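You operate a simulated robot arm through the tools that you are given. There is no shell and no other tool. Be economical: measure what you need, move in short steps, check, and stop when the job is done.

Carry out the task below with a simulated robot arm. There is one attempt and no reset: what you move stays moved.

JOB
Test the switch with the white plunger and sort it by the lamp.
Fine: selector on PART, into the nest, press TEST once, push its plunger; green lamp, green tray; red lamp, red tray. Set down upright: what you pick out.

The check looks at the end state, three seconds after you hand in, the way a careful person would. Anything else that was tipped, shoved, dropped, spilled or broken makes it a failure.

ROBOT AND FRAMES
A 6-joint arm with a two-finger parallel gripper, fixed in place. Base frame: the origin is at the foot of the arm, x ahead of it, y to its left, z up; the work surface is at about z = 82. Units: cm, rad, N and s.
With the tool pointing down near the work surface it reaches from about 34 to 76 cm from the base axis. Its first joint turns from -1.152 to 1.152 rad. Payload 2.45 kg.
The tool frame sits at the grasp point between the pads (the TCP): z along the fingers, y along the line on which they close. The tips reach 2.4 cm beyond it. The gripper opens to 6.8 cm. The fingers are 1.7 cm wide and 1 cm thick; the gripper's body (4 by 7 cm) begins 4.1 cm behind the TCP.
Orientation is that of the tool frame in the base frame, as [roll, pitch, yaw] about the fixed x, y, z axes, in that order (R = Rz(yaw) Ry(pitch) Rx(roll)). With the fingers straight down and closing along the base's y, the tool's x points along the base's -x, its y along +y and its z along -z.

CONTROLS
- The arm moves only by the tool play_rows. Its argument "rows" is text: rows parted by semicolons, each of 7 numbers parted by spaces: the shift along the tool's x, y, z in cm, then the turn, a rotation vector about the tool's x, y, z in rad, then the closure in counts, from 0 (fully open) to 255 (shut). In form: dx dy dz rx ry rz claw; .... A call has 1 to 12 rows; each row is the pose to reach, as a shift and turn from the pose commanded when the call began, along the tool's axes at that moment. Each row takes 0.2 s and may step no farther than 5 cm and 0.15 rad from the row before; otherwise, or with a gripper value out of range, the whole call is refused. A pose out of reach is approached as far as the arm can. The call stops where the force on the tool passes 40 N (or 10 N more than at its start, if that is more) or the arm is blocked; 0.2 s more then pass. The fingers move at their own pace (about 10.8 cm/s each) and stop on an object; they squeeze with about 44 N. The grip force told is the motor's: it shows also when the fingers shut on nothing. Time passes only in rows, and 0.2 s behind the last, so rows that repeat a pose let the fingers close. It gives the time, the measured TCP pose, the force on the tool (base axes), the opening and the grip force at its end, in the units of the frame above (readings bear some noise), with the torque about the TCP (base axes, N m) and any sound that the robot's microphone picked up.
- Cameras (640 x 400 px; columns grow to the right, rows downward): "scene" is fixed at [16.8, 41.11, 145.14]; the picture's right is [-0.61, -0.79, 0.00], its down [-0.54, 0.42, -0.73] and it looks along [0.58, -0.44, -0.69] (base axes); focal length 314 px, centre (320, 200). "wrist" rides on the gripper at [8.4, 1.1, -7.5] in the tool frame; the picture's right is [-0.13, 0.99, 0.00], its down [-0.60, -0.08, -0.79] and it looks along [-0.79, -0.10, 0.61] (tool axes); focal length 251 px, centre (320, 200). There is no depth. A picture from a camera that has moved, and an enlarged one, comes with that camera's place and axes in the base frame and with its lens. The place of the scene camera against the robot may be out by one fixed shift of up to 2.5 cm in any direction.
- grab_frame(camera): a new picture of that camera. No time passes.
- zoom(camera, box): a new picture of the part [left, top, right, bottom] of that camera's present view, enlarged. No time passes.
- finish_job(): hands the job in; it is judged then, once.

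Work in short steps. Places have to be worked out from the pictures, the camera data and where the tool is seen: move nearer, look again, correct. Check each grasp and each placing, and mend what went wrong. You have 120 turns and 84 pictures in all, those below and enlarged ones among them. Open the gripper and draw the arm clear of the work before you hand the job in, unless the task says otherwise; then end with one line.

The tools are called by a JSON object that holds its "op" and its "data". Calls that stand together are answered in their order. play_rows: Moves the arm, as the interface text tells. Its arguments: {"type":"object","properties":{"rows":{"type":"string"}},"required":["rows"]} The other tools are called the same way: grab_frame (camera) takes a picture; zoom (camera, box) takes an enlarged picture of a part of a camera's view; finish_job () hands the job in.

At the start:

```text
t: 0.0
ee_pos: [48.9, 6.08, 113.83]
orientation: [-3.141, 0.001, -3.14]
force: [-0.1, 0.8, -0.7]
ft_torque: [-0.01, 0.0, 0.01]
grip_width: 6.8
grip_force: 0.0
```

scene: 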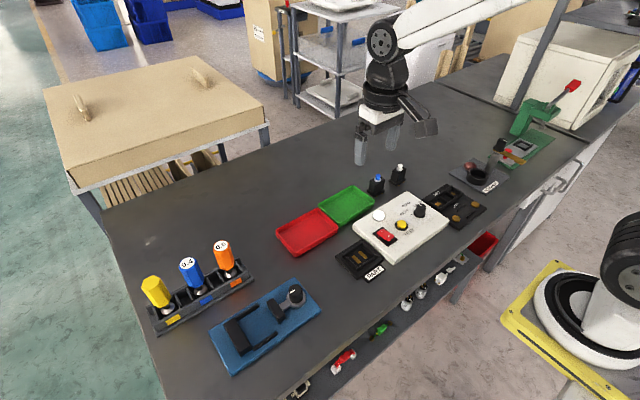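
wrist: 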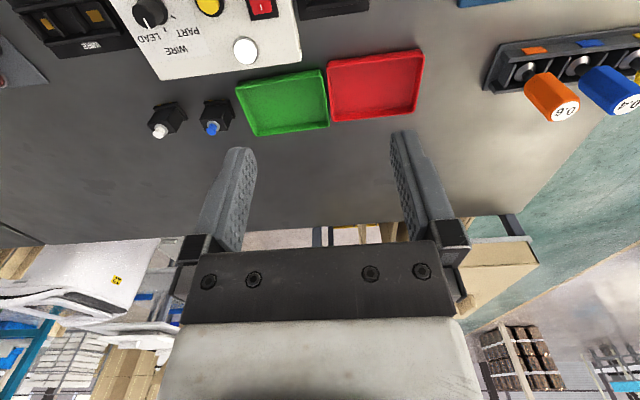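

I'll look more closely at the tester, the nests and the switches.

{"op": "zoom", "data": {"camera": "scene", "box": [320, 150, 500, 290]}}

{"op": "zoom", "data": {"camera": "wrist", "box": [0, 0, 320, 150]}}

```text
2.86 times, centred on (410, 220) of scene
camera zoom: at [16.8, 41.11, 145.14], right [-0.61, -0.79, 0.0], down [-0.54, 0.42, -0.73], along [0.58, -0.44, -0.69], focal length 897 px, centre (63, 143)
```

zoom: 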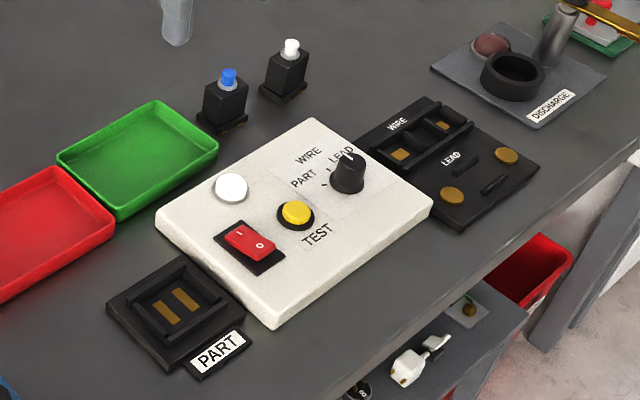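

```text
2.00 times, centred on (160, 75) of wrist
camera zoom: at [40.55, 6.99, 121.33], right [0.13, 0.99, 0.0], down [0.6, -0.08, 0.79], along [0.79, -0.1, -0.61], focal length 503 px, centre (640, 450)
```

zoom: 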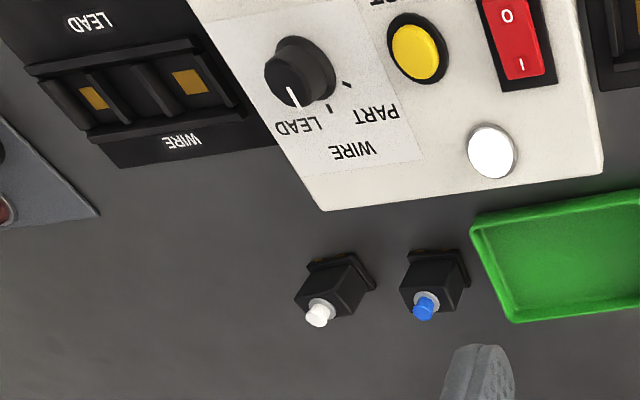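

White switch is near (62.6, -21.8). The tester panel lies closer to the base, near x≈48. I'll pull back and right to see the panel from above.

{"op": "play_rows", "data": {"rows": "2.5 -3.5 0 0 0 0 0; 5 -7 0 0 0 0 0; 7.5 -10.5 0 0 0 0 0; 9 -14 0 0 0 0 0; 9 -14 0 0 0 0 0"}}

{"op": "grab_frame", "data": {"camera": "wrist"}}

```text
t: 1.2
ee_pos: [40.04, -7.77, 113.8]
orientation: [-3.141, 0.002, -3.141]
force: [0.1, -0.7, 0.1]
ft_torque: [-0.02, 0.02, -0.02]
grip_width: 6.81
grip_force: 0.0
```

```text
79 pictures are left
camera wrist: at [31.72, -6.79, 121.33], right [0.13, 0.99, 0.0], down [0.6, -0.08, 0.79], along [0.79, -0.1, -0.61], focal length 251 px, centre (320, 200)
```

wrist: 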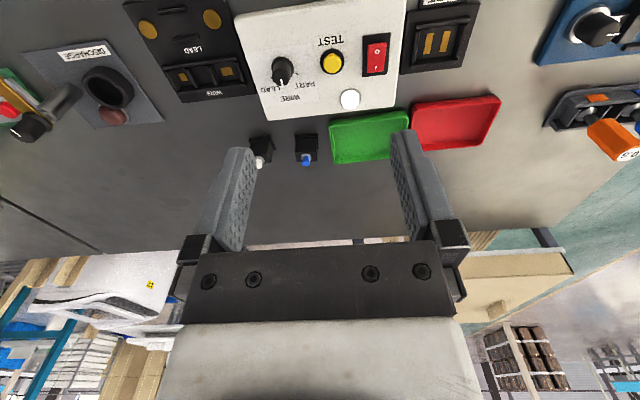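

{"op": "zoom", "data": {"camera": "wrist", "box": [220, 0, 520, 180]}}

```text
2.13 times, centred on (370, 90) of wrist
camera zoom: at [31.72, -6.79, 121.33], right [0.13, 0.99, 0.0], down [0.6, -0.08, 0.79], along [0.79, -0.1, -0.61], focal length 536 px, centre (213, 435)
```

zoom: 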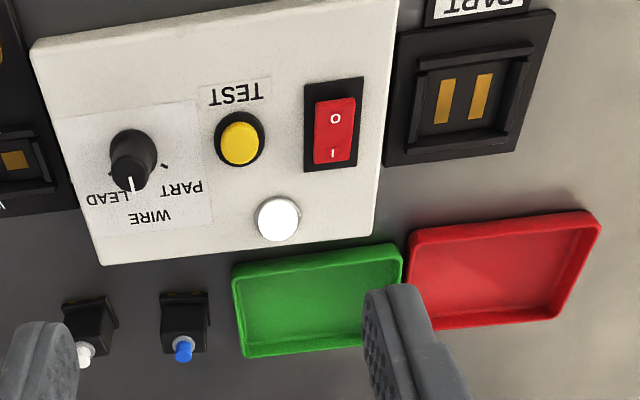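

The two views put the knob top at (47.9, -14.05, 87.4), the TEST button at (47.9, -7.0, 85.6), and the pointer on LEAD. I'll move above the knob to check before gripping.

{"op": "play_rows", "data": {"rows": "-1.6 -1.26 3.8 0 0 0 0; -3.2 -2.5 7.6 0 0 0 0; -4.8 -3.8 11.4 0 0 0 0; -6.4 -5.0 15.2 0 0 0 0; -7.9 -6.3 19 0 0 0 0; -7.9 -6.3 19 0 0 0 0"}}

{"op": "grab_frame", "data": {"camera": "wrist"}}

{"op": "zoom", "data": {"camera": "scene", "box": [350, 180, 470, 270]}}

```text
t: 2.6
ee_pos: [48.13, -14.27, 94.65]
orientation: [-3.141, 0.002, -3.14]
force: [-1.0, 0.2, 0.1]
ft_torque: [0.01, -0.04, 0.04]
grip_width: 6.81
grip_force: 0.1
```

```text
77 pictures are left
camera wrist: at [39.75, -13.37, 102.19], right [0.13, 0.99, 0.0], down [0.6, -0.08, 0.79], along [0.79, -0.1, -0.61], focal length 251 px, centre (320, 200)
```

wrist: 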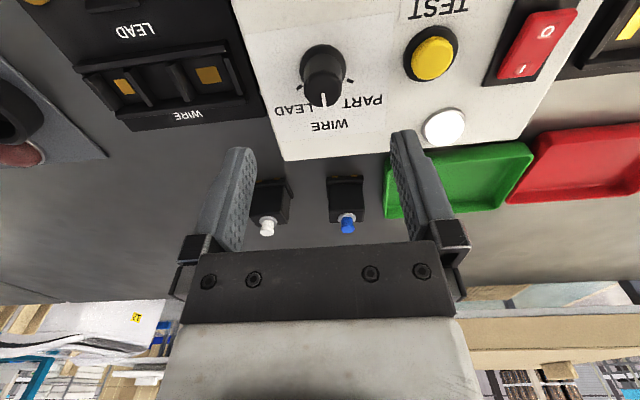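

```text
4.44 times, centred on (410, 225) of scene
camera zoom: at [16.81, 41.11, 145.14], right [-0.61, -0.79, 0.0], down [-0.54, 0.42, -0.73], along [0.58, -0.44, -0.69], focal length 1395 px, centre (-80, 89)
```

zoom: 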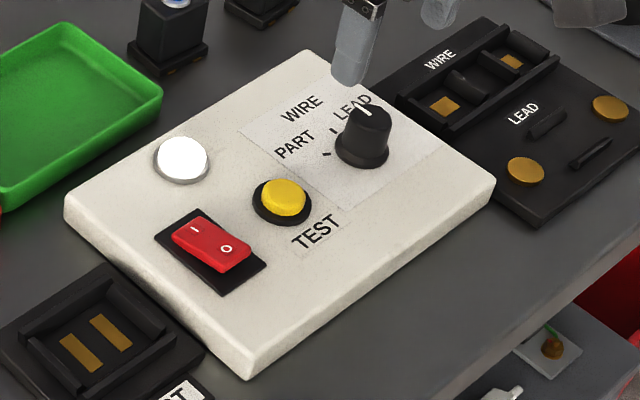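

{"op": "zoom", "data": {"camera": "wrist", "box": [270, 30, 390, 140]}}

{"op": "zoom", "data": {"camera": "scene", "box": [400, 195, 440, 220]}}

```text
3.64 times, centred on (330, 85) of wrist
camera zoom: at [39.75, -13.37, 102.19], right [0.13, 0.99, 0.0], down [0.6, -0.08, 0.79], along [0.79, -0.1, -0.61], focal length 914 px, centre (284, 618)
```

zoom: 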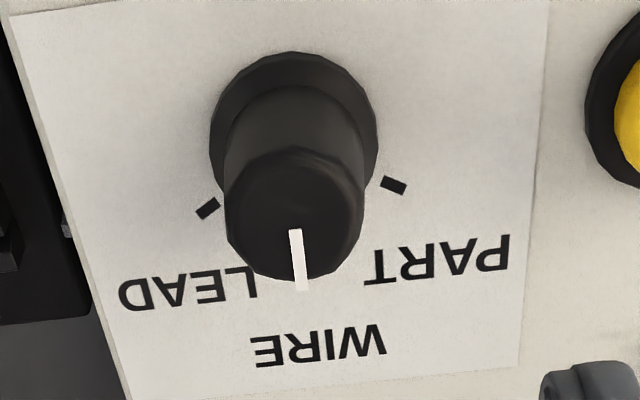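

```text
16.00 times, centred on (420, 208) of scene
camera zoom: at [16.81, 41.11, 145.14], right [-0.61, -0.79, 0.0], down [-0.54, 0.42, -0.73], along [0.58, -0.44, -0.69], focal length 5022 px, centre (-1280, 80)
```

zoom: 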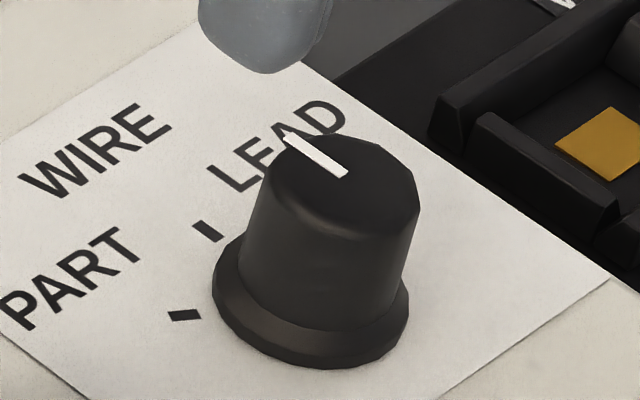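

The nearer view shows the pointer on WIRE, with PART about 48° counter-clockwise of it. I'll centre on the knob at (47.4, -14.15) and lower to z≈88.8.

{"op": "play_rows", "data": {"rows": "0.7 0.1 0 0 0 0 0; 0.7 0.1 3 0 0 0 0; 0.7 0.1 5.9 0 0 0 0; 0.7 0.1 5.9 0 0 0 0"}}

{"op": "grab_frame", "data": {"camera": "wrist"}}

```text
t: 3.6
ee_pos: [47.31, -13.98, 88.71]
orientation: [3.141, 0.003, -3.141]
force: [0.8, 0.5, 0.1]
ft_torque: [-0.04, 0.01, -0.01]
grip_width: 6.8
grip_force: 0.0
```

```text
73 pictures are left
camera wrist: at [38.94, -13.16, 96.28], right [0.13, 0.99, 0.0], down [0.6, -0.08, 0.79], along [0.79, -0.1, -0.61], focal length 251 px, centre (320, 200)
```

wrist: 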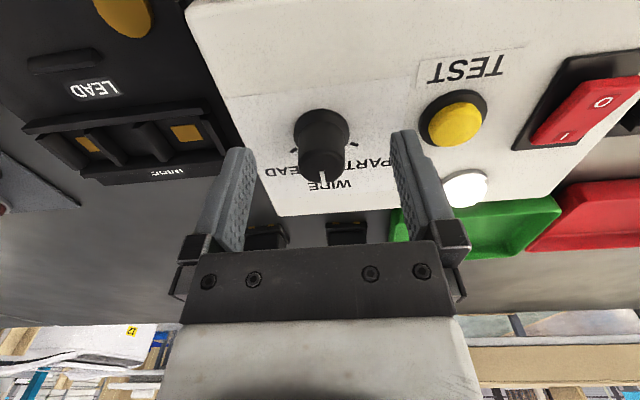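

{"op": "zoom", "data": {"camera": "wrist", "box": [260, 90, 390, 200]}}

```text
3.64 times, centred on (325, 145) of wrist
camera zoom: at [38.94, -13.16, 96.28], right [0.13, 0.99, 0.0], down [0.6, -0.08, 0.79], along [0.79, -0.1, -0.61], focal length 914 px, centre (302, 400)
```

zoom: 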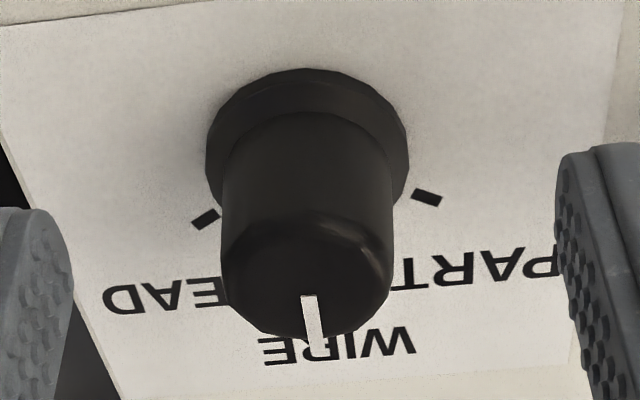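

Triangulating gives the knob axis at x≈47.6 and its top at z≈87.6. I'll nudge over, lower a little and close.

{"op": "play_rows", "data": {"rows": "-0.3 -0.1 0.4 0 0 0 0; -0.3 -0.1 0.4 0 0 0 120; -0.3 -0.1 0.4 0 0 0 200; -0.3 -0.1 0.4 0 0 0 255; -0.3 -0.1 0.4 0 0 0 255; -0.3 -0.1 0.4 0 0 0 255"}}

{"op": "grab_frame", "data": {"camera": "wrist"}}

```text
t: 5.0
ee_pos: [47.59, -14.09, 88.45]
orientation: [3.141, 0.001, -3.14]
force: [3.1, 22.6, 2.4]
ft_torque: [0.21, -0.07, 0.08]
grip_width: 2.57
grip_force: 40.7
```

```text
71 pictures are left
camera wrist: at [39.17, -13.17, 95.95], right [0.13, 0.99, 0.0], down [0.6, -0.08, 0.79], along [0.79, -0.1, -0.61], focal length 251 px, centre (320, 200)
```

wrist: 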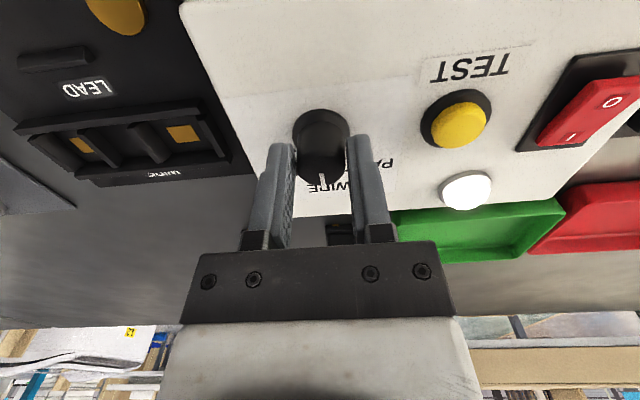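

Knob is held (2.57 wide), with a 22 N sideways push, so I'll centre by +0.1 in y and turn counter-clockwise 0.8 rad.

{"op": "play_rows", "data": {"rows": "0 0.1 0 0 0 0 255; 0 0.15 0 0 0 -0.14 255; 0 0.15 0 0 0 -0.28 255; 0 0.15 0 0 0 -0.42 255; 0 0.15 0 0 0 -0.56 255; 0 0.15 0 0 0 -0.7 255; 0 0.15 0 0 0 -0.82 255; 0 0.15 0 0 0 -0.82 255"}}

{"op": "zoom", "data": {"camera": "scene", "box": [380, 180, 460, 230]}}

{"op": "grab_frame", "data": {"camera": "wrist"}}

```text
t: 6.2
ee_pos: [47.59, -14.36, 88.46]
orientation: [-3.137, 0.003, -2.595]
force: [3.8, -6.8, -8.1]
ft_torque: [-0.08, 0.34, -0.05]
grip_width: 2.56
grip_force: 40.5
stopped in row 6: the force on the tool passed its limit at 43 N (the readings are from after the stop); the commanded pose is now the measured one
```

```text
8.00 times, centred on (420, 205) of scene
camera zoom: at [16.83, 41.09, 145.15], right [-0.61, -0.79, 0.0], down [-0.54, 0.42, -0.73], along [0.58, -0.44, -0.69], focal length 2511 px, centre (-480, 160)
```

zoom: 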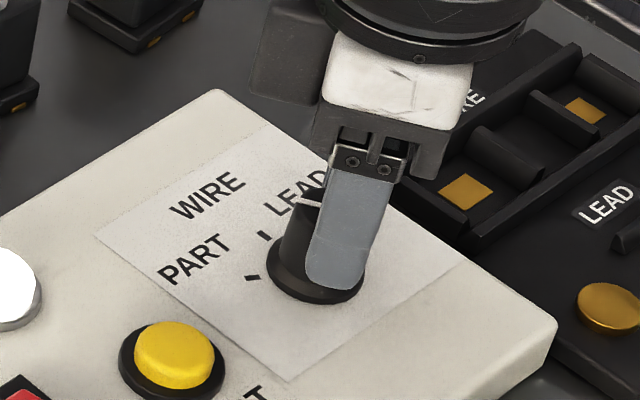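

```text
69 pictures are left
camera wrist: at [39.84, -17.87, 95.93], right [-0.4, 0.91, 0.0], down [0.55, 0.25, 0.8], along [0.73, 0.32, -0.61], focal length 251 px, centre (320, 200)
```

wrist: 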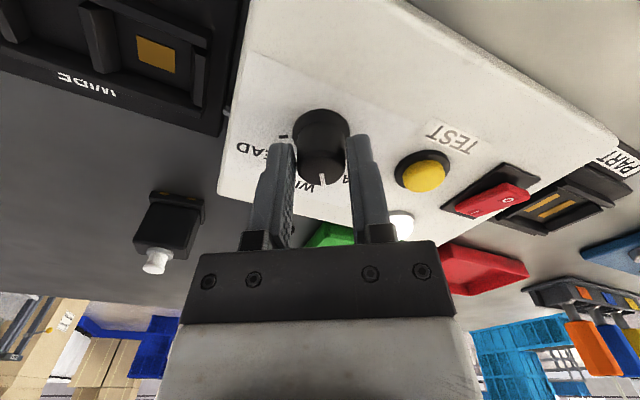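

The knob follows (0.54 rad done) and the force relaxed after the stop. I'll continue the remaining turn from this pose.

{"op": "play_rows", "data": {"rows": "0 0 0 0 0 -0.08 255; 0 0 0 0 0 -0.16 255; 0 0 0 0 0 -0.24 255; 0 0 0 0 0 -0.28 255; 0 0 0 0 0 -0.28 255"}}

{"op": "grab_frame", "data": {"camera": "wrist"}}

```text
t: 7.3
ee_pos: [47.77, -14.37, 88.44]
orientation: [-3.134, 0.004, -2.316]
force: [3.9, -5.8, -8.1]
ft_torque: [-0.14, 0.34, -0.02]
grip_width: 2.54
grip_force: 41.0
stopped in row 5: the force on the tool passed its limit at 40 N (the readings are from after the stop); the commanded pose is now the measured one
```

```text
68 pictures are left
camera wrist: at [41.14, -19.96, 95.94], right [-0.64, 0.77, -0.01], down [0.46, 0.39, 0.8], along [0.61, 0.51, -0.61], focal length 251 px, centre (320, 200)
```

wrist: 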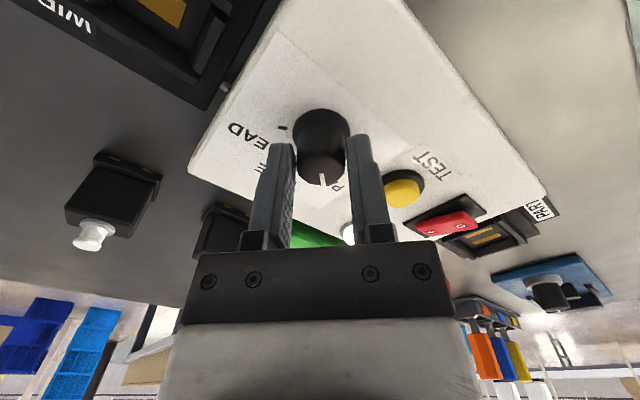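

Total turn is about 47°. I'll open, rise and check where the pointer sits.

{"op": "play_rows", "data": {"rows": "0 0 0 0 0 0 100; 0 0 0 0 0 0 0; 0 0 0 0 0 0 0; 0 0 -4 0 0 0 0; 0 0 -6 0 0 0 0; 0 0 -6 0 0 0 0"}}

{"op": "zoom", "data": {"camera": "wrist", "box": [240, 20, 400, 140]}}

{"op": "zoom", "data": {"camera": "scene", "box": [400, 195, 440, 220]}}

```text
t: 8.7
ee_pos: [47.72, -14.4, 94.69]
orientation: [-3.135, 0.002, -2.316]
force: [-0.1, -0.3, 0.6]
ft_torque: [-0.01, -0.03, -0.01]
grip_width: 6.8
grip_force: 0.0
```

```text
3.33 times, centred on (320, 80) of wrist
camera zoom: at [41.09, -19.83, 102.1], right [-0.64, 0.77, -0.01], down [0.46, 0.39, 0.8], along [0.61, 0.51, -0.61], focal length 838 px, centre (320, 600)
```

zoom: 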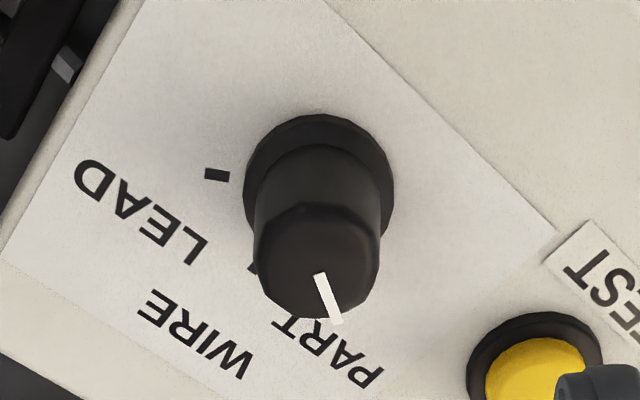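

```text
16.00 times, centred on (420, 208) of scene
camera zoom: at [16.8, 41.11, 145.14], right [-0.61, -0.79, 0.0], down [-0.54, 0.42, -0.73], along [0.58, -0.44, -0.69], focal length 5022 px, centre (-1280, 80)
```

zoom: 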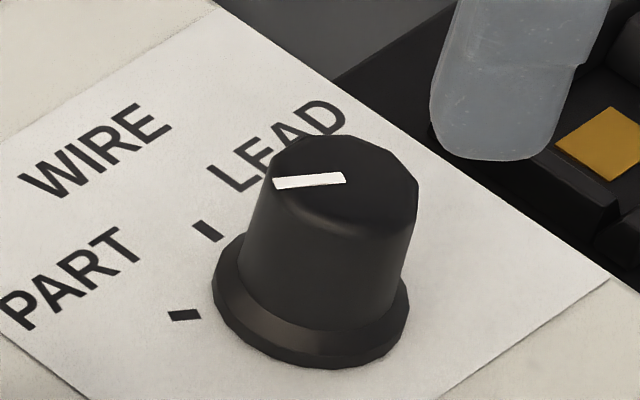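

The pointer now lines up with the PART tick. Next I'll check the rocker's state, the PART nest and the switches.

{"op": "zoom", "data": {"camera": "scene", "box": [330, 205, 420, 285]}}

{"op": "zoom", "data": {"camera": "scene", "box": [355, 150, 425, 200]}}

```text
5.00 times, centred on (375, 245) of scene
camera zoom: at [16.8, 41.11, 145.14], right [-0.61, -0.79, 0.0], down [-0.54, 0.42, -0.73], along [0.58, -0.44, -0.69], focal length 1569 px, centre (45, -25)
```

zoom: 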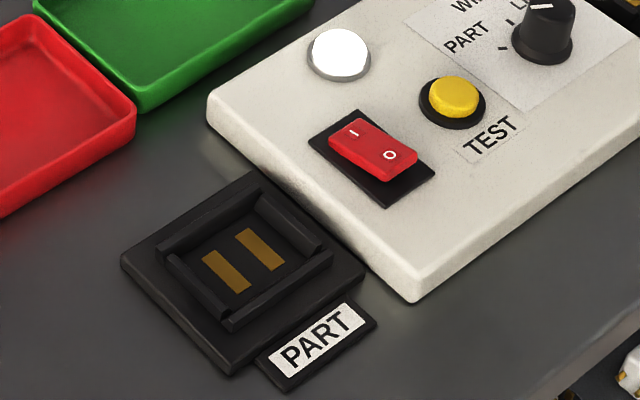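

```text
8.00 times, centred on (390, 175) of scene
camera zoom: at [16.8, 41.11, 145.14], right [-0.61, -0.79, 0.0], down [-0.54, 0.42, -0.73], along [0.58, -0.44, -0.69], focal length 2511 px, centre (-240, 400)
```

zoom: 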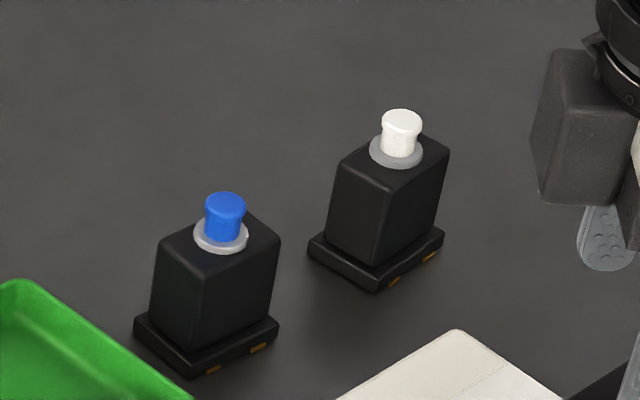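

The switch's contacts run along x, the same as the nest strips, so I'll keep its yaw. I'll turn the tool back square and rise.

{"op": "play_rows", "data": {"rows": "0 0 -2 0 0 0.14 0; 0 0 -4 0 0 0.28 0; 0 0 -5 0 0 0.42 0; 0 0 -5 0 0 0.56 0; 0 0 -5 0 0 0.7 0; 0 0 -5 0 0 0.825 0; 0 0 -5 0 0 0.825 0"}}

{"op": "play_rows", "data": {"rows": "-2 -3 0 0 0 0 0; -4 -6.5 0 0 0 0 0; -6 -6.5 0 0 0 0 0; -6 -6.5 0 0 0 0 0"}}

{"op": "grab_frame", "data": {"camera": "wrist"}}

```text
t: 10.3
ee_pos: [47.54, -14.21, 99.51]
orientation: [-3.138, 0.006, 3.141]
force: [-0.4, -1.0, -0.1]
ft_torque: [-0.03, 0.02, -0.03]
grip_width: 6.82
grip_force: 0.0
```

```text
t: 11.3
ee_pos: [53.64, -20.85, 99.76]
orientation: [-3.138, 0.009, -3.141]
force: [-0.1, 0.3, 0.9]
ft_torque: [0.0, -0.03, 0.03]
grip_width: 6.8
grip_force: 0.1
```

```text
63 pictures are left
camera wrist: at [45.19, -19.8, 107.09], right [0.13, 0.99, 0.0], down [0.6, -0.08, 0.8], along [0.79, -0.1, -0.6], focal length 251 px, centre (320, 200)
```

wrist: 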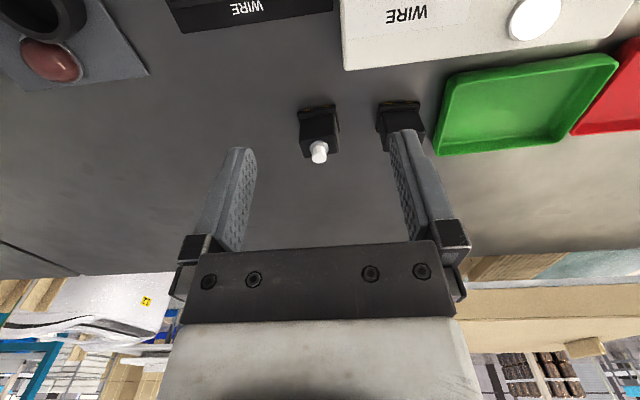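

{"op": "zoom", "data": {"camera": "wrist", "box": [280, 90, 440, 180]}}

```text
4.00 times, centred on (360, 135) of wrist
camera zoom: at [45.19, -19.8, 107.09], right [0.13, 0.99, 0.0], down [0.6, -0.08, 0.8], along [0.79, -0.1, -0.6], focal length 1006 px, centre (160, 460)
```

zoom: 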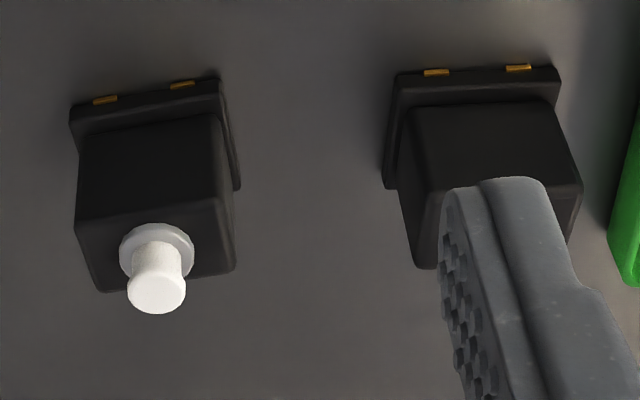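

The white switch is centred near (62.5, -22.1), with body top z≈86.8, plunger top ≈88.6 and yaw ≈+0.09. I'll move above it and look.

{"op": "play_rows", "data": {"rows": "-4 -0.5 0.5 0 0 -0.05 0; -8.2 -1.2 1.5 0 0 -0.09 0; -8.9 -1.25 4.5 0 0 -0.09 0; -8.9 -1.25 7 0 0 -0.09 0; -8.9 -1.25 7 0 0 -0.09 0"}}

{"op": "grab_frame", "data": {"camera": "wrist"}}

{"op": "zoom", "data": {"camera": "wrist", "box": [220, 70, 420, 200]}}

```text
t: 12.5
ee_pos: [62.52, -22.05, 92.59]
orientation: [-3.137, 0.006, -3.051]
force: [0.0, 1.0, 0.1]
ft_torque: [-0.01, 0.02, 0.0]
grip_width: 6.81
grip_force: 0.0
```

```text
61 pictures are left
camera wrist: at [54.05, -21.92, 100.08], right [0.04, 1.0, 0.0], down [0.6, -0.02, 0.8], along [0.8, -0.03, -0.6], focal length 251 px, centre (320, 200)
```

wrist: 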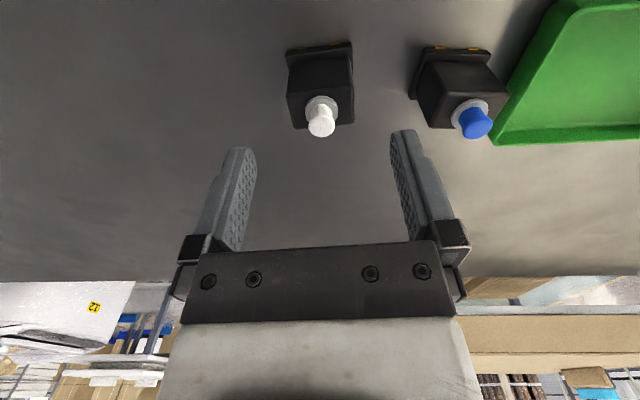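

```text
3.08 times, centred on (320, 135) of wrist
camera zoom: at [54.05, -21.92, 100.08], right [0.04, 1.0, 0.0], down [0.6, -0.02, 0.8], along [0.8, -0.03, -0.6], focal length 774 px, centre (320, 400)
```

zoom: 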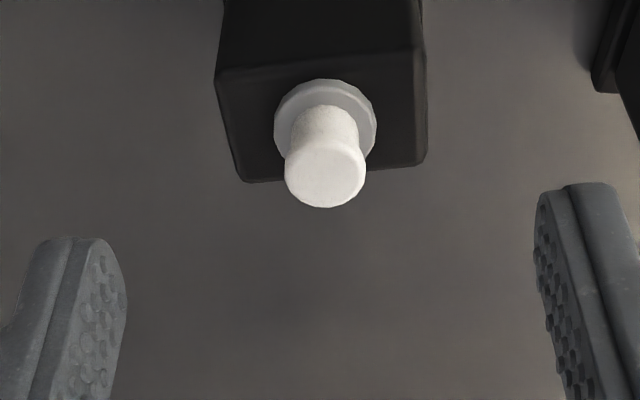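

Refined centre is (62.74, -22.13), with yaw matching the tool. I'll descend to z≈86.4 and close.

{"op": "play_rows", "data": {"rows": "-0.2 -0.08 2 0 0 0 0; -0.2 -0.08 4.5 0 0 0 0; -0.2 -0.08 6.2 0 0 0 0; -0.2 -0.08 6.2 0 0 0 100; -0.2 -0.08 6.2 0 0 0 200; -0.2 -0.08 6.2 0 0 0 255; -0.2 -0.08 6.2 0 0 0 255"}}

{"op": "grab_frame", "data": {"camera": "wrist"}}

```text
t: 14.1
ee_pos: [62.8, -22.23, 86.32]
orientation: [-3.138, 0.007, -3.052]
force: [0.4, -0.1, 0.4]
ft_torque: [0.02, 0.0, 0.02]
grip_width: 3.92
grip_force: 43.9
```

```text
59 pictures are left
camera wrist: at [54.24, -21.95, 93.85], right [0.04, 1.0, 0.0], down [0.6, -0.02, 0.8], along [0.8, -0.03, -0.6], focal length 251 px, centre (320, 200)
```

wrist: 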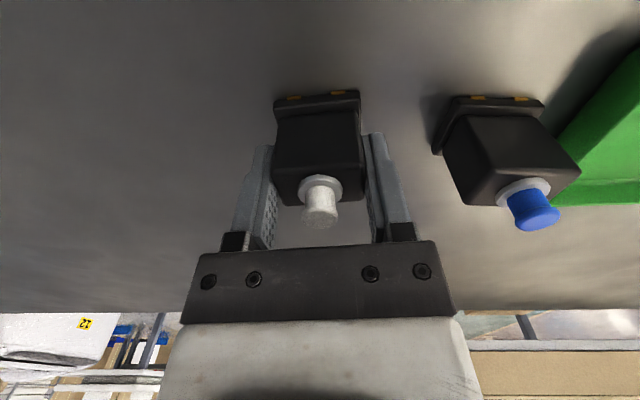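

Grasp is firm (3.92 wide). I'll lift straight up, then carry it over towards the PART nest, roughly (48, 7.3), removing the yaw.

{"op": "play_rows", "data": {"rows": "0 0 -2 0 0 0 255; 0 0 -5 0 0 0 255; 0 0 -9 0 0 0 255; 0 0 -13 0 0 0 255; 0 0 -14 0 0 0 255; 0 0 -14 0 0 0 255"}}

{"op": "play_rows", "data": {"rows": "1 2.5 0 0 0 0.02 255; 2.5 6.4 0 0 0 0.05 255; 4.1 10.3 0 0 0 0.09 255; 5.7 14.4 0 0 0 0.09 255; 7.3 18.5 0 0 0 0.09 255; 8.9 22.6 0 0 0 0.09 255; 10.5 26.7 0 0 0 0.09 255; 11.5 29.2 0 0 0 0.09 255; 12.1 30.7 0 0 0 0.09 255; 12.1 30.7 0 0 0 0.09 255"}}

{"op": "grab_frame", "data": {"camera": "wrist"}}

{"op": "zoom", "data": {"camera": "scene", "box": [300, 150, 440, 290]}}

```text
t: 15.5
ee_pos: [62.7, -22.01, 100.48]
orientation: [-3.138, 0.007, -3.051]
force: [-0.4, -0.1, 0.3]
ft_torque: [0.01, 0.0, -0.01]
grip_width: 3.93
grip_force: 44.2
```

```text
t: 17.7
ee_pos: [47.9, 7.16, 100.15]
orientation: [-3.139, 0.006, 3.14]
force: [-0.7, -0.6, -0.6]
ft_torque: [0.0, -0.01, 0.01]
grip_width: 3.91
grip_force: 43.1
```

```text
58 pictures are left
camera wrist: at [39.41, 8.28, 107.65], right [0.13, 0.99, 0.0], down [0.6, -0.08, 0.8], along [0.79, -0.1, -0.6], focal length 251 px, centre (320, 200)
```

wrist: 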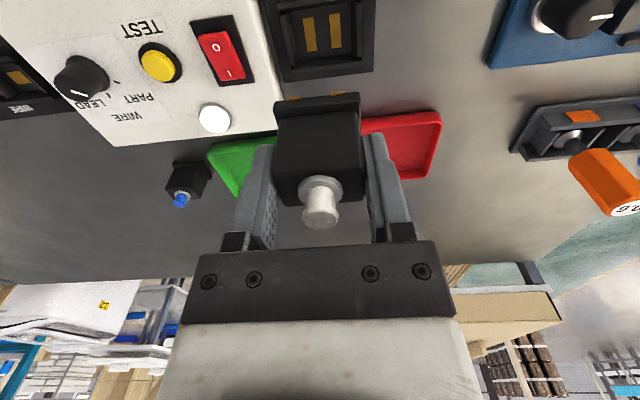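

```text
2.86 times, centred on (370, 220) of scene
camera zoom: at [16.8, 41.11, 145.14], right [-0.61, -0.79, 0.0], down [-0.54, 0.42, -0.73], along [0.58, -0.44, -0.69], focal length 897 px, centre (177, 143)
```

zoom: 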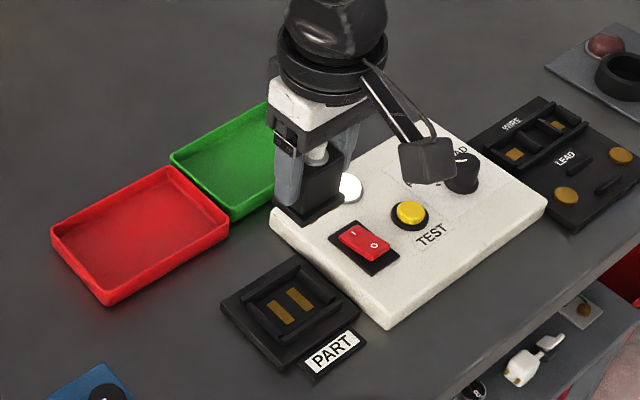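

{"op": "zoom", "data": {"camera": "wrist", "box": [255, 0, 395, 120]}}

```text
3.33 times, centred on (325, 60) of wrist
camera zoom: at [39.41, 8.28, 107.65], right [0.13, 0.99, 0.0], down [0.6, -0.08, 0.8], along [0.79, -0.1, -0.6], focal length 838 px, centre (303, 667)
```

zoom: 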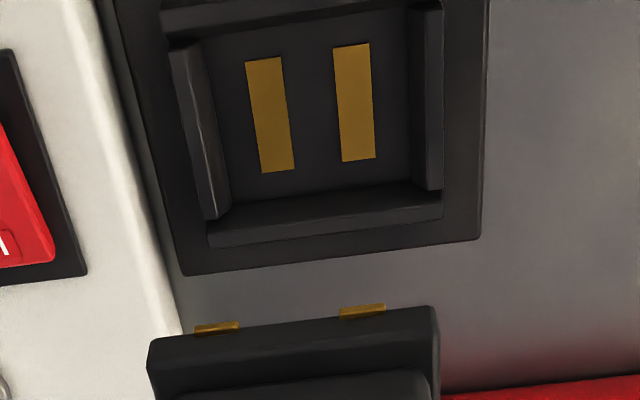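

The nest centre is at (48.0, 7.5), square to the base; the switch hangs at about (47.9, 7.23). I'll correct and lower to just above the nest, then check.

{"op": "play_rows", "data": {"rows": "-0.1 0.25 3 0 0 0 255; -0.12 0.27 6.5 0 0 0 255; -0.12 0.27 9.5 0 0 0 255; -0.12 0.27 10.5 0 0 0 255; -0.12 0.27 10.5 0 0 0 255"}}

{"op": "grab_frame", "data": {"camera": "wrist"}}

{"op": "zoom", "data": {"camera": "scene", "box": [325, 200, 415, 290]}}

```text
t: 18.9
ee_pos: [47.9, 7.58, 89.77]
orientation: [-3.138, 0.008, 3.14]
force: [0.9, -0.2, -0.5]
ft_torque: [-0.01, -0.02, 0.0]
grip_width: 3.94
grip_force: 43.9
```

```text
55 pictures are left
camera wrist: at [39.48, 8.64, 97.19], right [0.13, 0.99, 0.0], down [0.6, -0.08, 0.8], along [0.79, -0.1, -0.6], focal length 251 px, centre (320, 200)
```

wrist: 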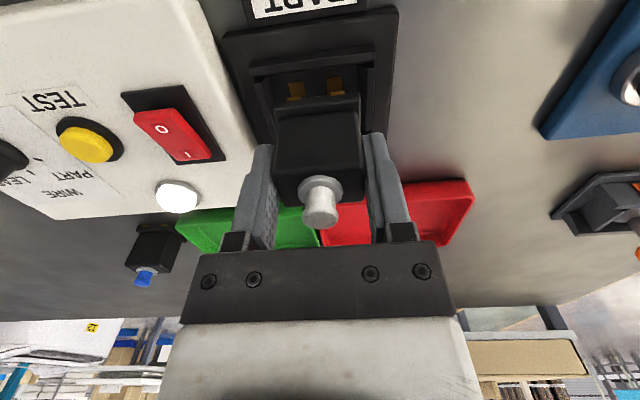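

```text
4.44 times, centred on (370, 245) of scene
camera zoom: at [16.81, 41.11, 145.14], right [-0.61, -0.79, 0.0], down [-0.54, 0.42, -0.73], along [0.58, -0.44, -0.69], focal length 1395 px, centre (98, 0)
```

zoom: 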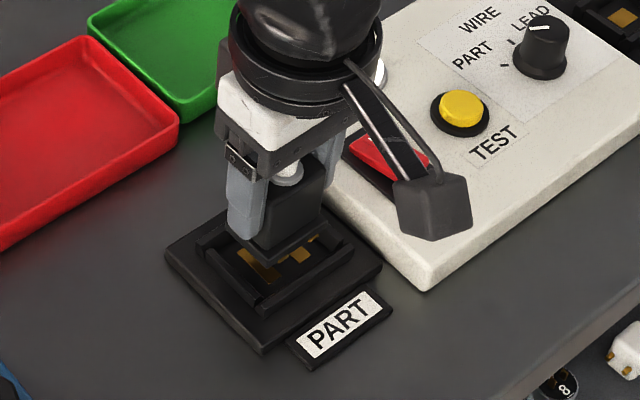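

Slightly left in y by ~0.12, so I'll correct and lower slowly until contact.

{"op": "play_rows", "data": {"rows": "-0.12 -0.12 0.5 0 0 0 255; -0.12 -0.12 1 0 0 0 255; -0.12 -0.12 1.5 0 0 0 255; -0.12 -0.12 2 0 0 0 255; -0.12 -0.12 2.3 0 0 0 255; -0.12 -0.12 2.6 0 0 0 255; -0.12 -0.12 2.6 0 0 0 255"}}

{"op": "grab_frame", "data": {"camera": "wrist"}}

{"op": "zoom", "data": {"camera": "scene", "box": [325, 200, 415, 290]}}

```text
t: 20.3
ee_pos: [48.25, 7.43, 87.29]
orientation: [-3.137, 0.007, 3.141]
force: [-2.7, -1.3, 9.7]
ft_torque: [0.07, 0.08, -0.02]
grip_width: 3.92
grip_force: 44.3
stopped in row 7: the force on the tool passed its limit at 43 N (the readings are from after the stop); the commanded pose is now the measured one
```

```text
53 pictures are left
camera wrist: at [39.78, 8.49, 94.81], right [0.13, 0.99, 0.0], down [0.6, -0.08, 0.8], along [0.79, -0.1, -0.6], focal length 251 px, centre (320, 200)
```

wrist: 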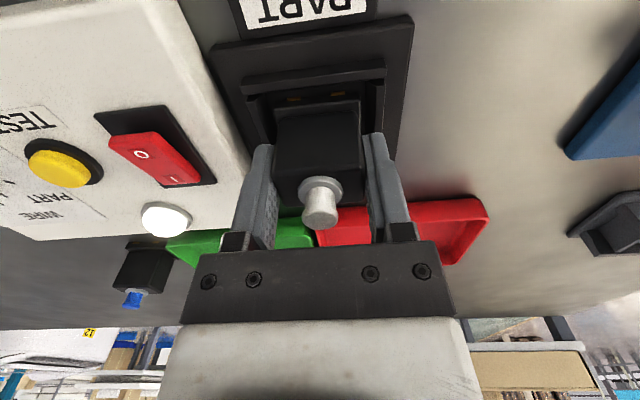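

```text
4.44 times, centred on (370, 245) of scene
camera zoom: at [16.78, 41.1, 145.15], right [-0.61, -0.79, 0.0], down [-0.54, 0.42, -0.73], along [0.58, -0.44, -0.69], focal length 1395 px, centre (98, 0)
```

zoom: 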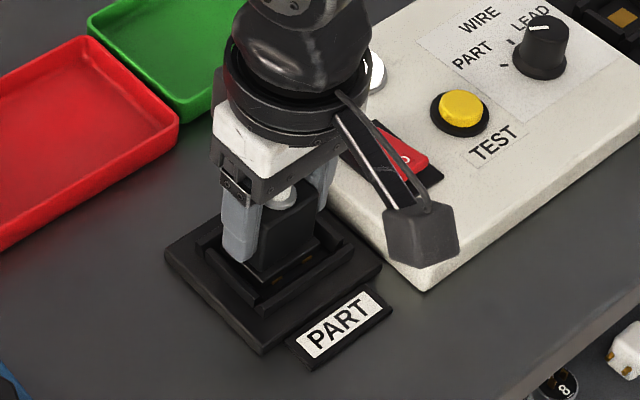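

{"op": "zoom", "data": {"camera": "wrist", "box": [220, 50, 420, 170]}}

{"op": "zoom", "data": {"camera": "scene", "box": [355, 230, 415, 275]}}

```text
3.20 times, centred on (320, 110) of wrist
camera zoom: at [39.78, 8.49, 94.81], right [0.13, 0.99, 0.0], down [0.6, -0.08, 0.8], along [0.79, -0.1, -0.6], focal length 805 px, centre (320, 488)
```

zoom: 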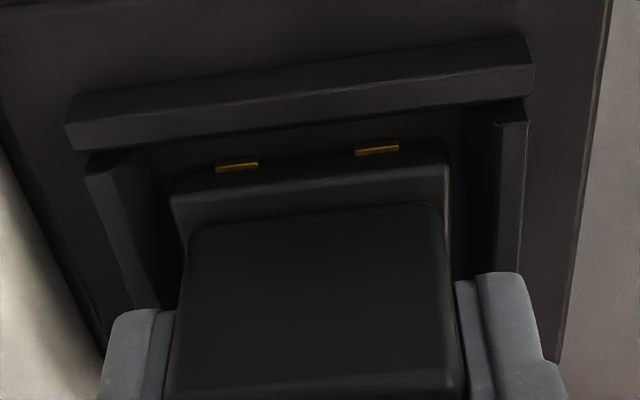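

```text
8.89 times, centred on (385, 252) of scene
camera zoom: at [16.78, 41.1, 145.15], right [-0.61, -0.79, 0.0], down [-0.54, 0.42, -0.73], along [0.58, -0.44, -0.69], focal length 2790 px, centre (-258, -267)
```

zoom: 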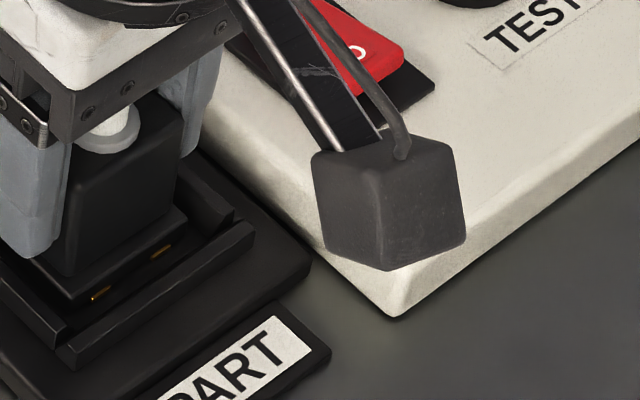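

It appears seated (bottom ≈83.0) but close to the far wall. I'll ease it 0.2 toward the base, press lightly, and release.

{"op": "play_rows", "data": {"rows": "0 0 -0.2 0 0 0 255; 0.22 0 -0.2 0 0 0 255; 0.22 0 0 0 0 0 255; 0.22 0 0.1 0 0 0 255; 0.22 0 0.1 0 0 0 255"}}

```text
t: 21.7
ee_pos: [48.2, 7.52, 87.37]
orientation: [-3.141, 0.011, -3.141]
force: [-1.6, -0.7, 7.4]
ft_torque: [0.03, 0.14, 0.0]
grip_width: 3.94
grip_force: 44.1
stopped in row 5: the force on the tool passed its limit at 41 N (the readings are from after the stop); the commanded pose is now the measured one
```

x hardly changed, so I'll lift 0.6 and see how the switch really sits relative to the nest.

{"op": "play_rows", "data": {"rows": "0 0 -0.4 0 0 0 255; 0.2 0 -0.8 0 0 0 255; 0.2 0 -0.8 0 0 0 255"}}

{"op": "zoom", "data": {"camera": "wrist", "box": [220, 50, 420, 170]}}

{"op": "zoom", "data": {"camera": "scene", "box": [335, 215, 400, 275]}}

```text
t: 22.5
ee_pos: [47.82, 7.5, 88.21]
orientation: [-3.14, 0.009, -3.141]
force: [-0.2, 0.3, -0.8]
ft_torque: [0.02, 0.0, -0.02]
grip_width: 3.92
grip_force: 44.1
```

```text
3.20 times, centred on (320, 110) of wrist
camera zoom: at [39.39, 8.5, 95.57], right [0.13, 0.99, 0.0], down [0.6, -0.08, 0.8], along [0.79, -0.1, -0.6], focal length 805 px, centre (320, 488)
```

zoom: 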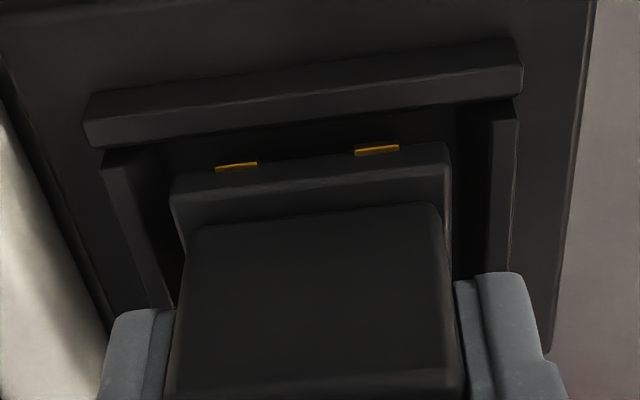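

```text
6.67 times, centred on (368, 245) of scene
camera zoom: at [16.8, 41.11, 145.14], right [-0.61, -0.79, 0.0], down [-0.54, 0.42, -0.73], along [0.58, -0.44, -0.69], focal length 2092 px, centre (3, -100)
```

zoom: 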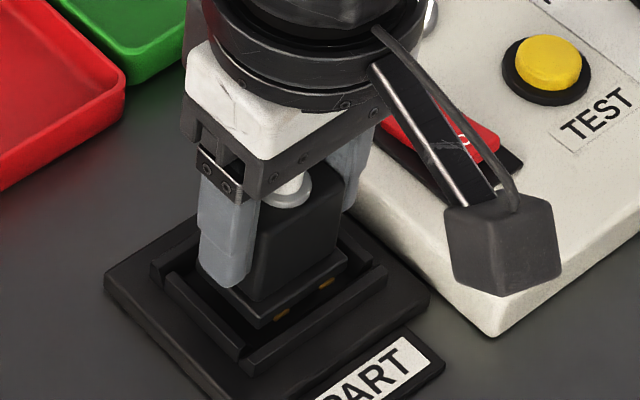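

Nest centre is x≈47.9 and the TCP is now at 47.82, so I'll lower straight down from here in small steps.

{"op": "play_rows", "data": {"rows": "0 -0.05 0.3 0 0 0 255; 0 -0.05 0.5 0 0 0 255; 0 -0.05 0.7 0 0 0 255; 0 -0.05 0.8 0 0 0 255; 0 -0.05 0.9 0 0 0 255; 0 -0.05 1.0 0 0 0 255"}}

{"op": "zoom", "data": {"camera": "wrist", "box": [220, 50, 420, 170]}}

```text
t: 23.8
ee_pos: [47.8, 7.41, 87.42]
orientation: [-3.139, 0.014, -3.141]
force: [-2.5, -1.9, 8.1]
ft_torque: [0.05, 0.16, 0.0]
grip_width: 3.94
grip_force: 43.9
stopped in row 6: the force on the tool passed its limit at 41 N (the readings are from after the stop); the commanded pose is now the measured one
```

```text
3.20 times, centred on (320, 110) of wrist
camera zoom: at [39.47, 8.47, 94.76], right [0.13, 0.99, 0.0], down [0.59, -0.08, 0.8], along [0.79, -0.1, -0.6], focal length 805 px, centre (320, 488)
```

zoom: 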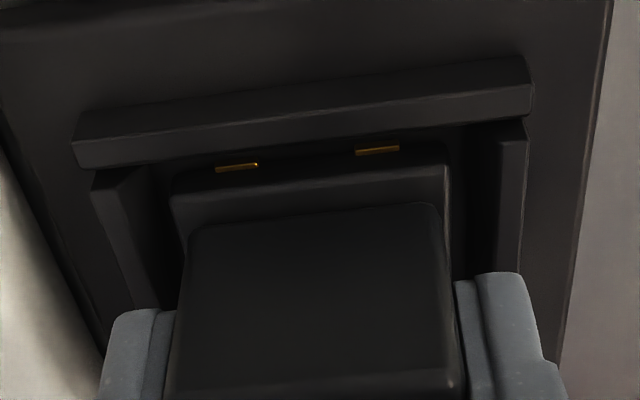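

Contact comes at the same height anywhere in x, so it's on the floor of the nest. I'll open partway (the panel is near the finger) and rise.

{"op": "play_rows", "data": {"rows": "0 0 0 0 0 0 150; 0 0 0 0 0 0 70; 0 0 0 0 0 0 70; 0 0 -3 0 0 0 70; 0 0 -6 0 0 0 70; 0 0 -10 0 0 0 70; 3 0 -12 0 0 0 70; 3 0 -12 0 0 0 70"}}

{"op": "zoom", "data": {"camera": "scene", "box": [325, 200, 415, 290]}}

{"op": "grab_frame", "data": {"camera": "wrist"}}

```text
t: 25.6
ee_pos: [44.95, 7.52, 99.14]
orientation: [-3.139, 0.009, -3.141]
force: [0.2, 0.0, -0.8]
ft_torque: [-0.01, -0.02, 0.01]
grip_width: 4.93
grip_force: 0.1
```

```text
4.44 times, centred on (370, 245) of scene
camera zoom: at [16.8, 41.11, 145.15], right [-0.61, -0.79, 0.0], down [-0.54, 0.42, -0.73], along [0.58, -0.44, -0.69], focal length 1395 px, centre (98, 0)
```

zoom: 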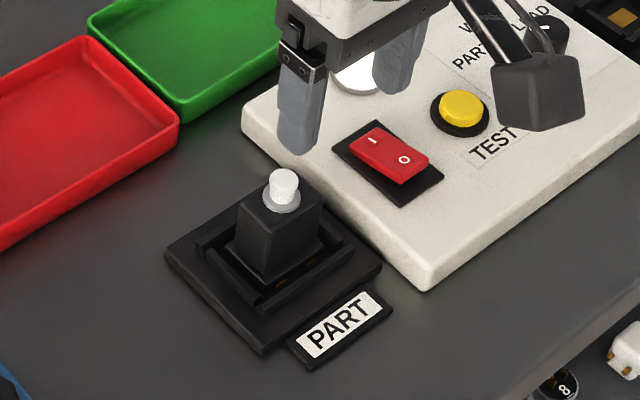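

```text
45 pictures are left
camera wrist: at [36.54, 8.5, 106.69], right [0.13, 0.99, 0.0], down [0.6, -0.08, 0.8], along [0.79, -0.1, -0.6], focal length 251 px, centre (320, 200)
```

wrist: 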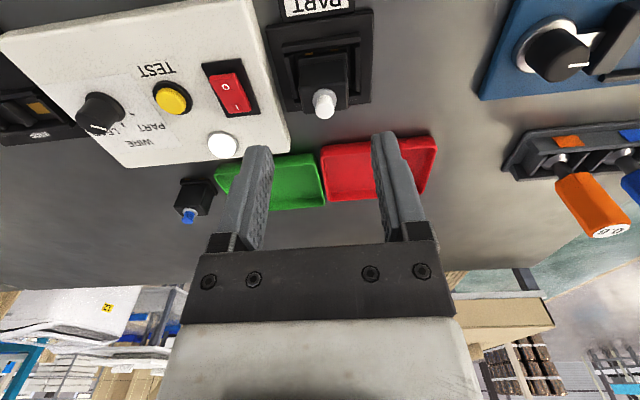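

The switch stands upright in the nest. Before TEST I'll examine the rocker and lamp closely.

{"op": "zoom", "data": {"camera": "wrist", "box": [130, 50, 280, 170]}}

{"op": "zoom", "data": {"camera": "scene", "box": [365, 210, 425, 250]}}

```text
3.33 times, centred on (205, 110) of wrist
camera zoom: at [36.54, 8.5, 106.69], right [0.13, 0.99, 0.0], down [0.6, -0.08, 0.8], along [0.79, -0.1, -0.6], focal length 838 px, centre (703, 500)
```

zoom: 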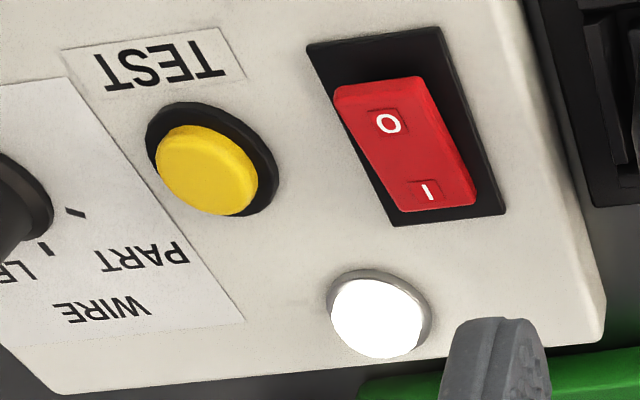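

```text
10.00 times, centred on (395, 230) of scene
camera zoom: at [16.8, 41.11, 145.15], right [-0.61, -0.79, 0.0], down [-0.54, 0.42, -0.73], along [0.58, -0.44, -0.69], focal length 3139 px, centre (-430, -100)
```

zoom: 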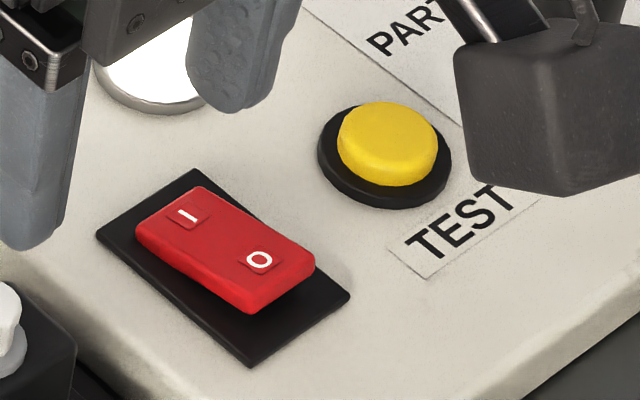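

The rocker is pressed at "I" and the lamp glows white, so it's powered. I'll close the gripper and move above TEST.

{"op": "play_rows", "data": {"rows": "0 -3 0 0 0 0 160; -0.7 -7 0 0 0 0 255; -1.7 -11 0.5 0 0 0 255; -2.75 -14.3 2 0 0 0 255; -2.75 -14.3 5 0 0 0 255; -2.75 -14.3 5 0 0 0 255"}}

{"op": "grab_frame", "data": {"camera": "wrist"}}

```text
t: 27.0
ee_pos: [47.4, -6.97, 94.35]
orientation: [-3.138, 0.012, 3.141]
force: [0.1, 0.4, -0.3]
ft_torque: [-0.03, -0.01, 0.03]
grip_width: 0.0
grip_force: 23.7
```

```text
42 pictures are left
camera wrist: at [39.01, -5.91, 101.69], right [0.13, 0.99, 0.0], down [0.59, -0.08, 0.8], along [0.79, -0.1, -0.6], focal length 251 px, centre (320, 200)
```

wrist: 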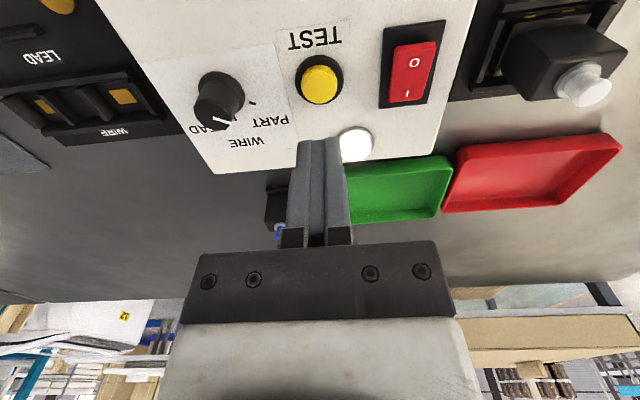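

Tips are aligned over the button. I'll descend and press gradually; sound or force will show the contact, then lift straight off.

{"op": "play_rows", "data": {"rows": "0 0 3 0 0 0 255; 0 0 5.2 0 0 0 255; 0 0 5.7 0 0 0 255; 0 0 5.95 0 0 0 255; 0 0 6.2 0 0 0 255; 0 0 6.4 0 0 0 255; 0 0 6.55 0 0 0 255; 0 0 6.7 0 0 0 255; 0 0 6.85 0 0 0 255"}}

{"op": "zoom", "data": {"camera": "scene", "box": [340, 190, 440, 270]}}

```text
t: 29.0
ee_pos: [47.79, -6.86, 87.36]
orientation: [-3.141, 0.01, -3.139]
force: [-0.2, 1.8, 2.6]
ft_torque: [0.05, 0.06, 0.01]
grip_width: 0.0
grip_force: 23.8
heard: click
```

```text
5.00 times, centred on (390, 230) of scene
camera zoom: at [16.8, 41.11, 145.14], right [-0.61, -0.79, 0.0], down [-0.54, 0.42, -0.73], along [0.58, -0.44, -0.69], focal length 1569 px, centre (-30, 50)
```

zoom: 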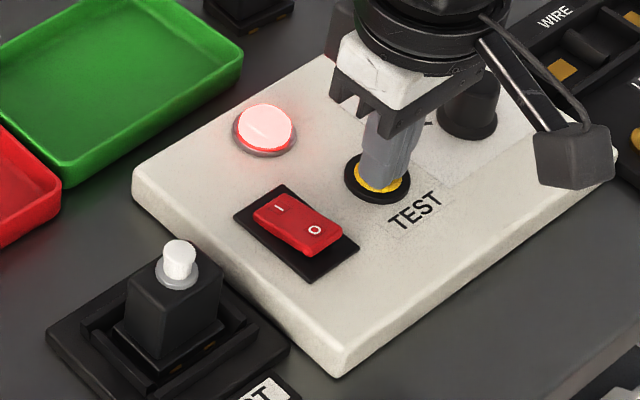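

Click heard and the lamp turned reddish. I'll lift off and move over the plunger at about (47.9, 7.45).

{"op": "play_rows", "data": {"rows": "0 0 -3 0 0 0 255; 0 0 -7 0 0 0 255; 0 2 -10 0 0 0 255; -0.1 6.5 -10 0 0 0 255; -0.1 11 -10 0 0 0 255; -0.1 14.3 -8.5 0 0 0 255; -0.1 14.3 -8.5 0 0 0 255"}}

{"op": "grab_frame", "data": {"camera": "wrist"}}

{"op": "zoom", "data": {"camera": "scene", "box": [325, 190, 425, 290]}}

```text
t: 30.6
ee_pos: [47.75, 7.71, 95.94]
orientation: [-3.14, 0.012, -3.141]
force: [-0.5, 0.0, 0.1]
ft_torque: [0.01, -0.02, -0.02]
grip_width: 0.0
grip_force: 23.7
```

```text
40 pictures are left
camera wrist: at [39.28, 8.65, 103.41], right [0.13, 0.99, 0.0], down [0.59, -0.08, 0.8], along [0.79, -0.1, -0.6], focal length 251 px, centre (320, 200)
```

wrist: 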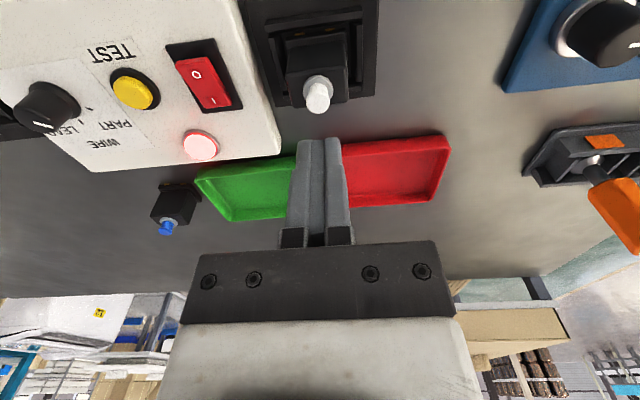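

```text
4.00 times, centred on (375, 240) of scene
camera zoom: at [16.8, 41.11, 145.14], right [-0.61, -0.79, 0.0], down [-0.54, 0.42, -0.73], along [0.58, -0.44, -0.69], focal length 1256 px, centre (100, 40)
```

zoom: 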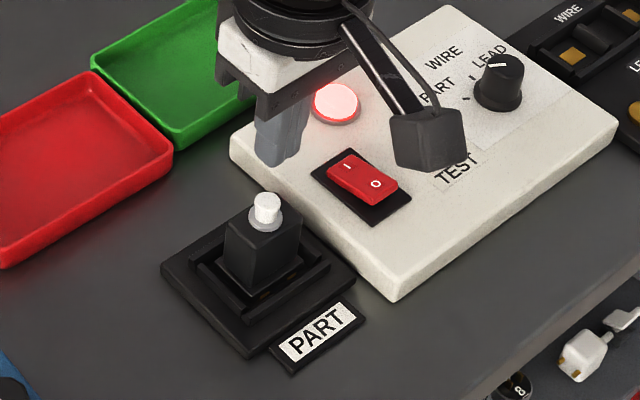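

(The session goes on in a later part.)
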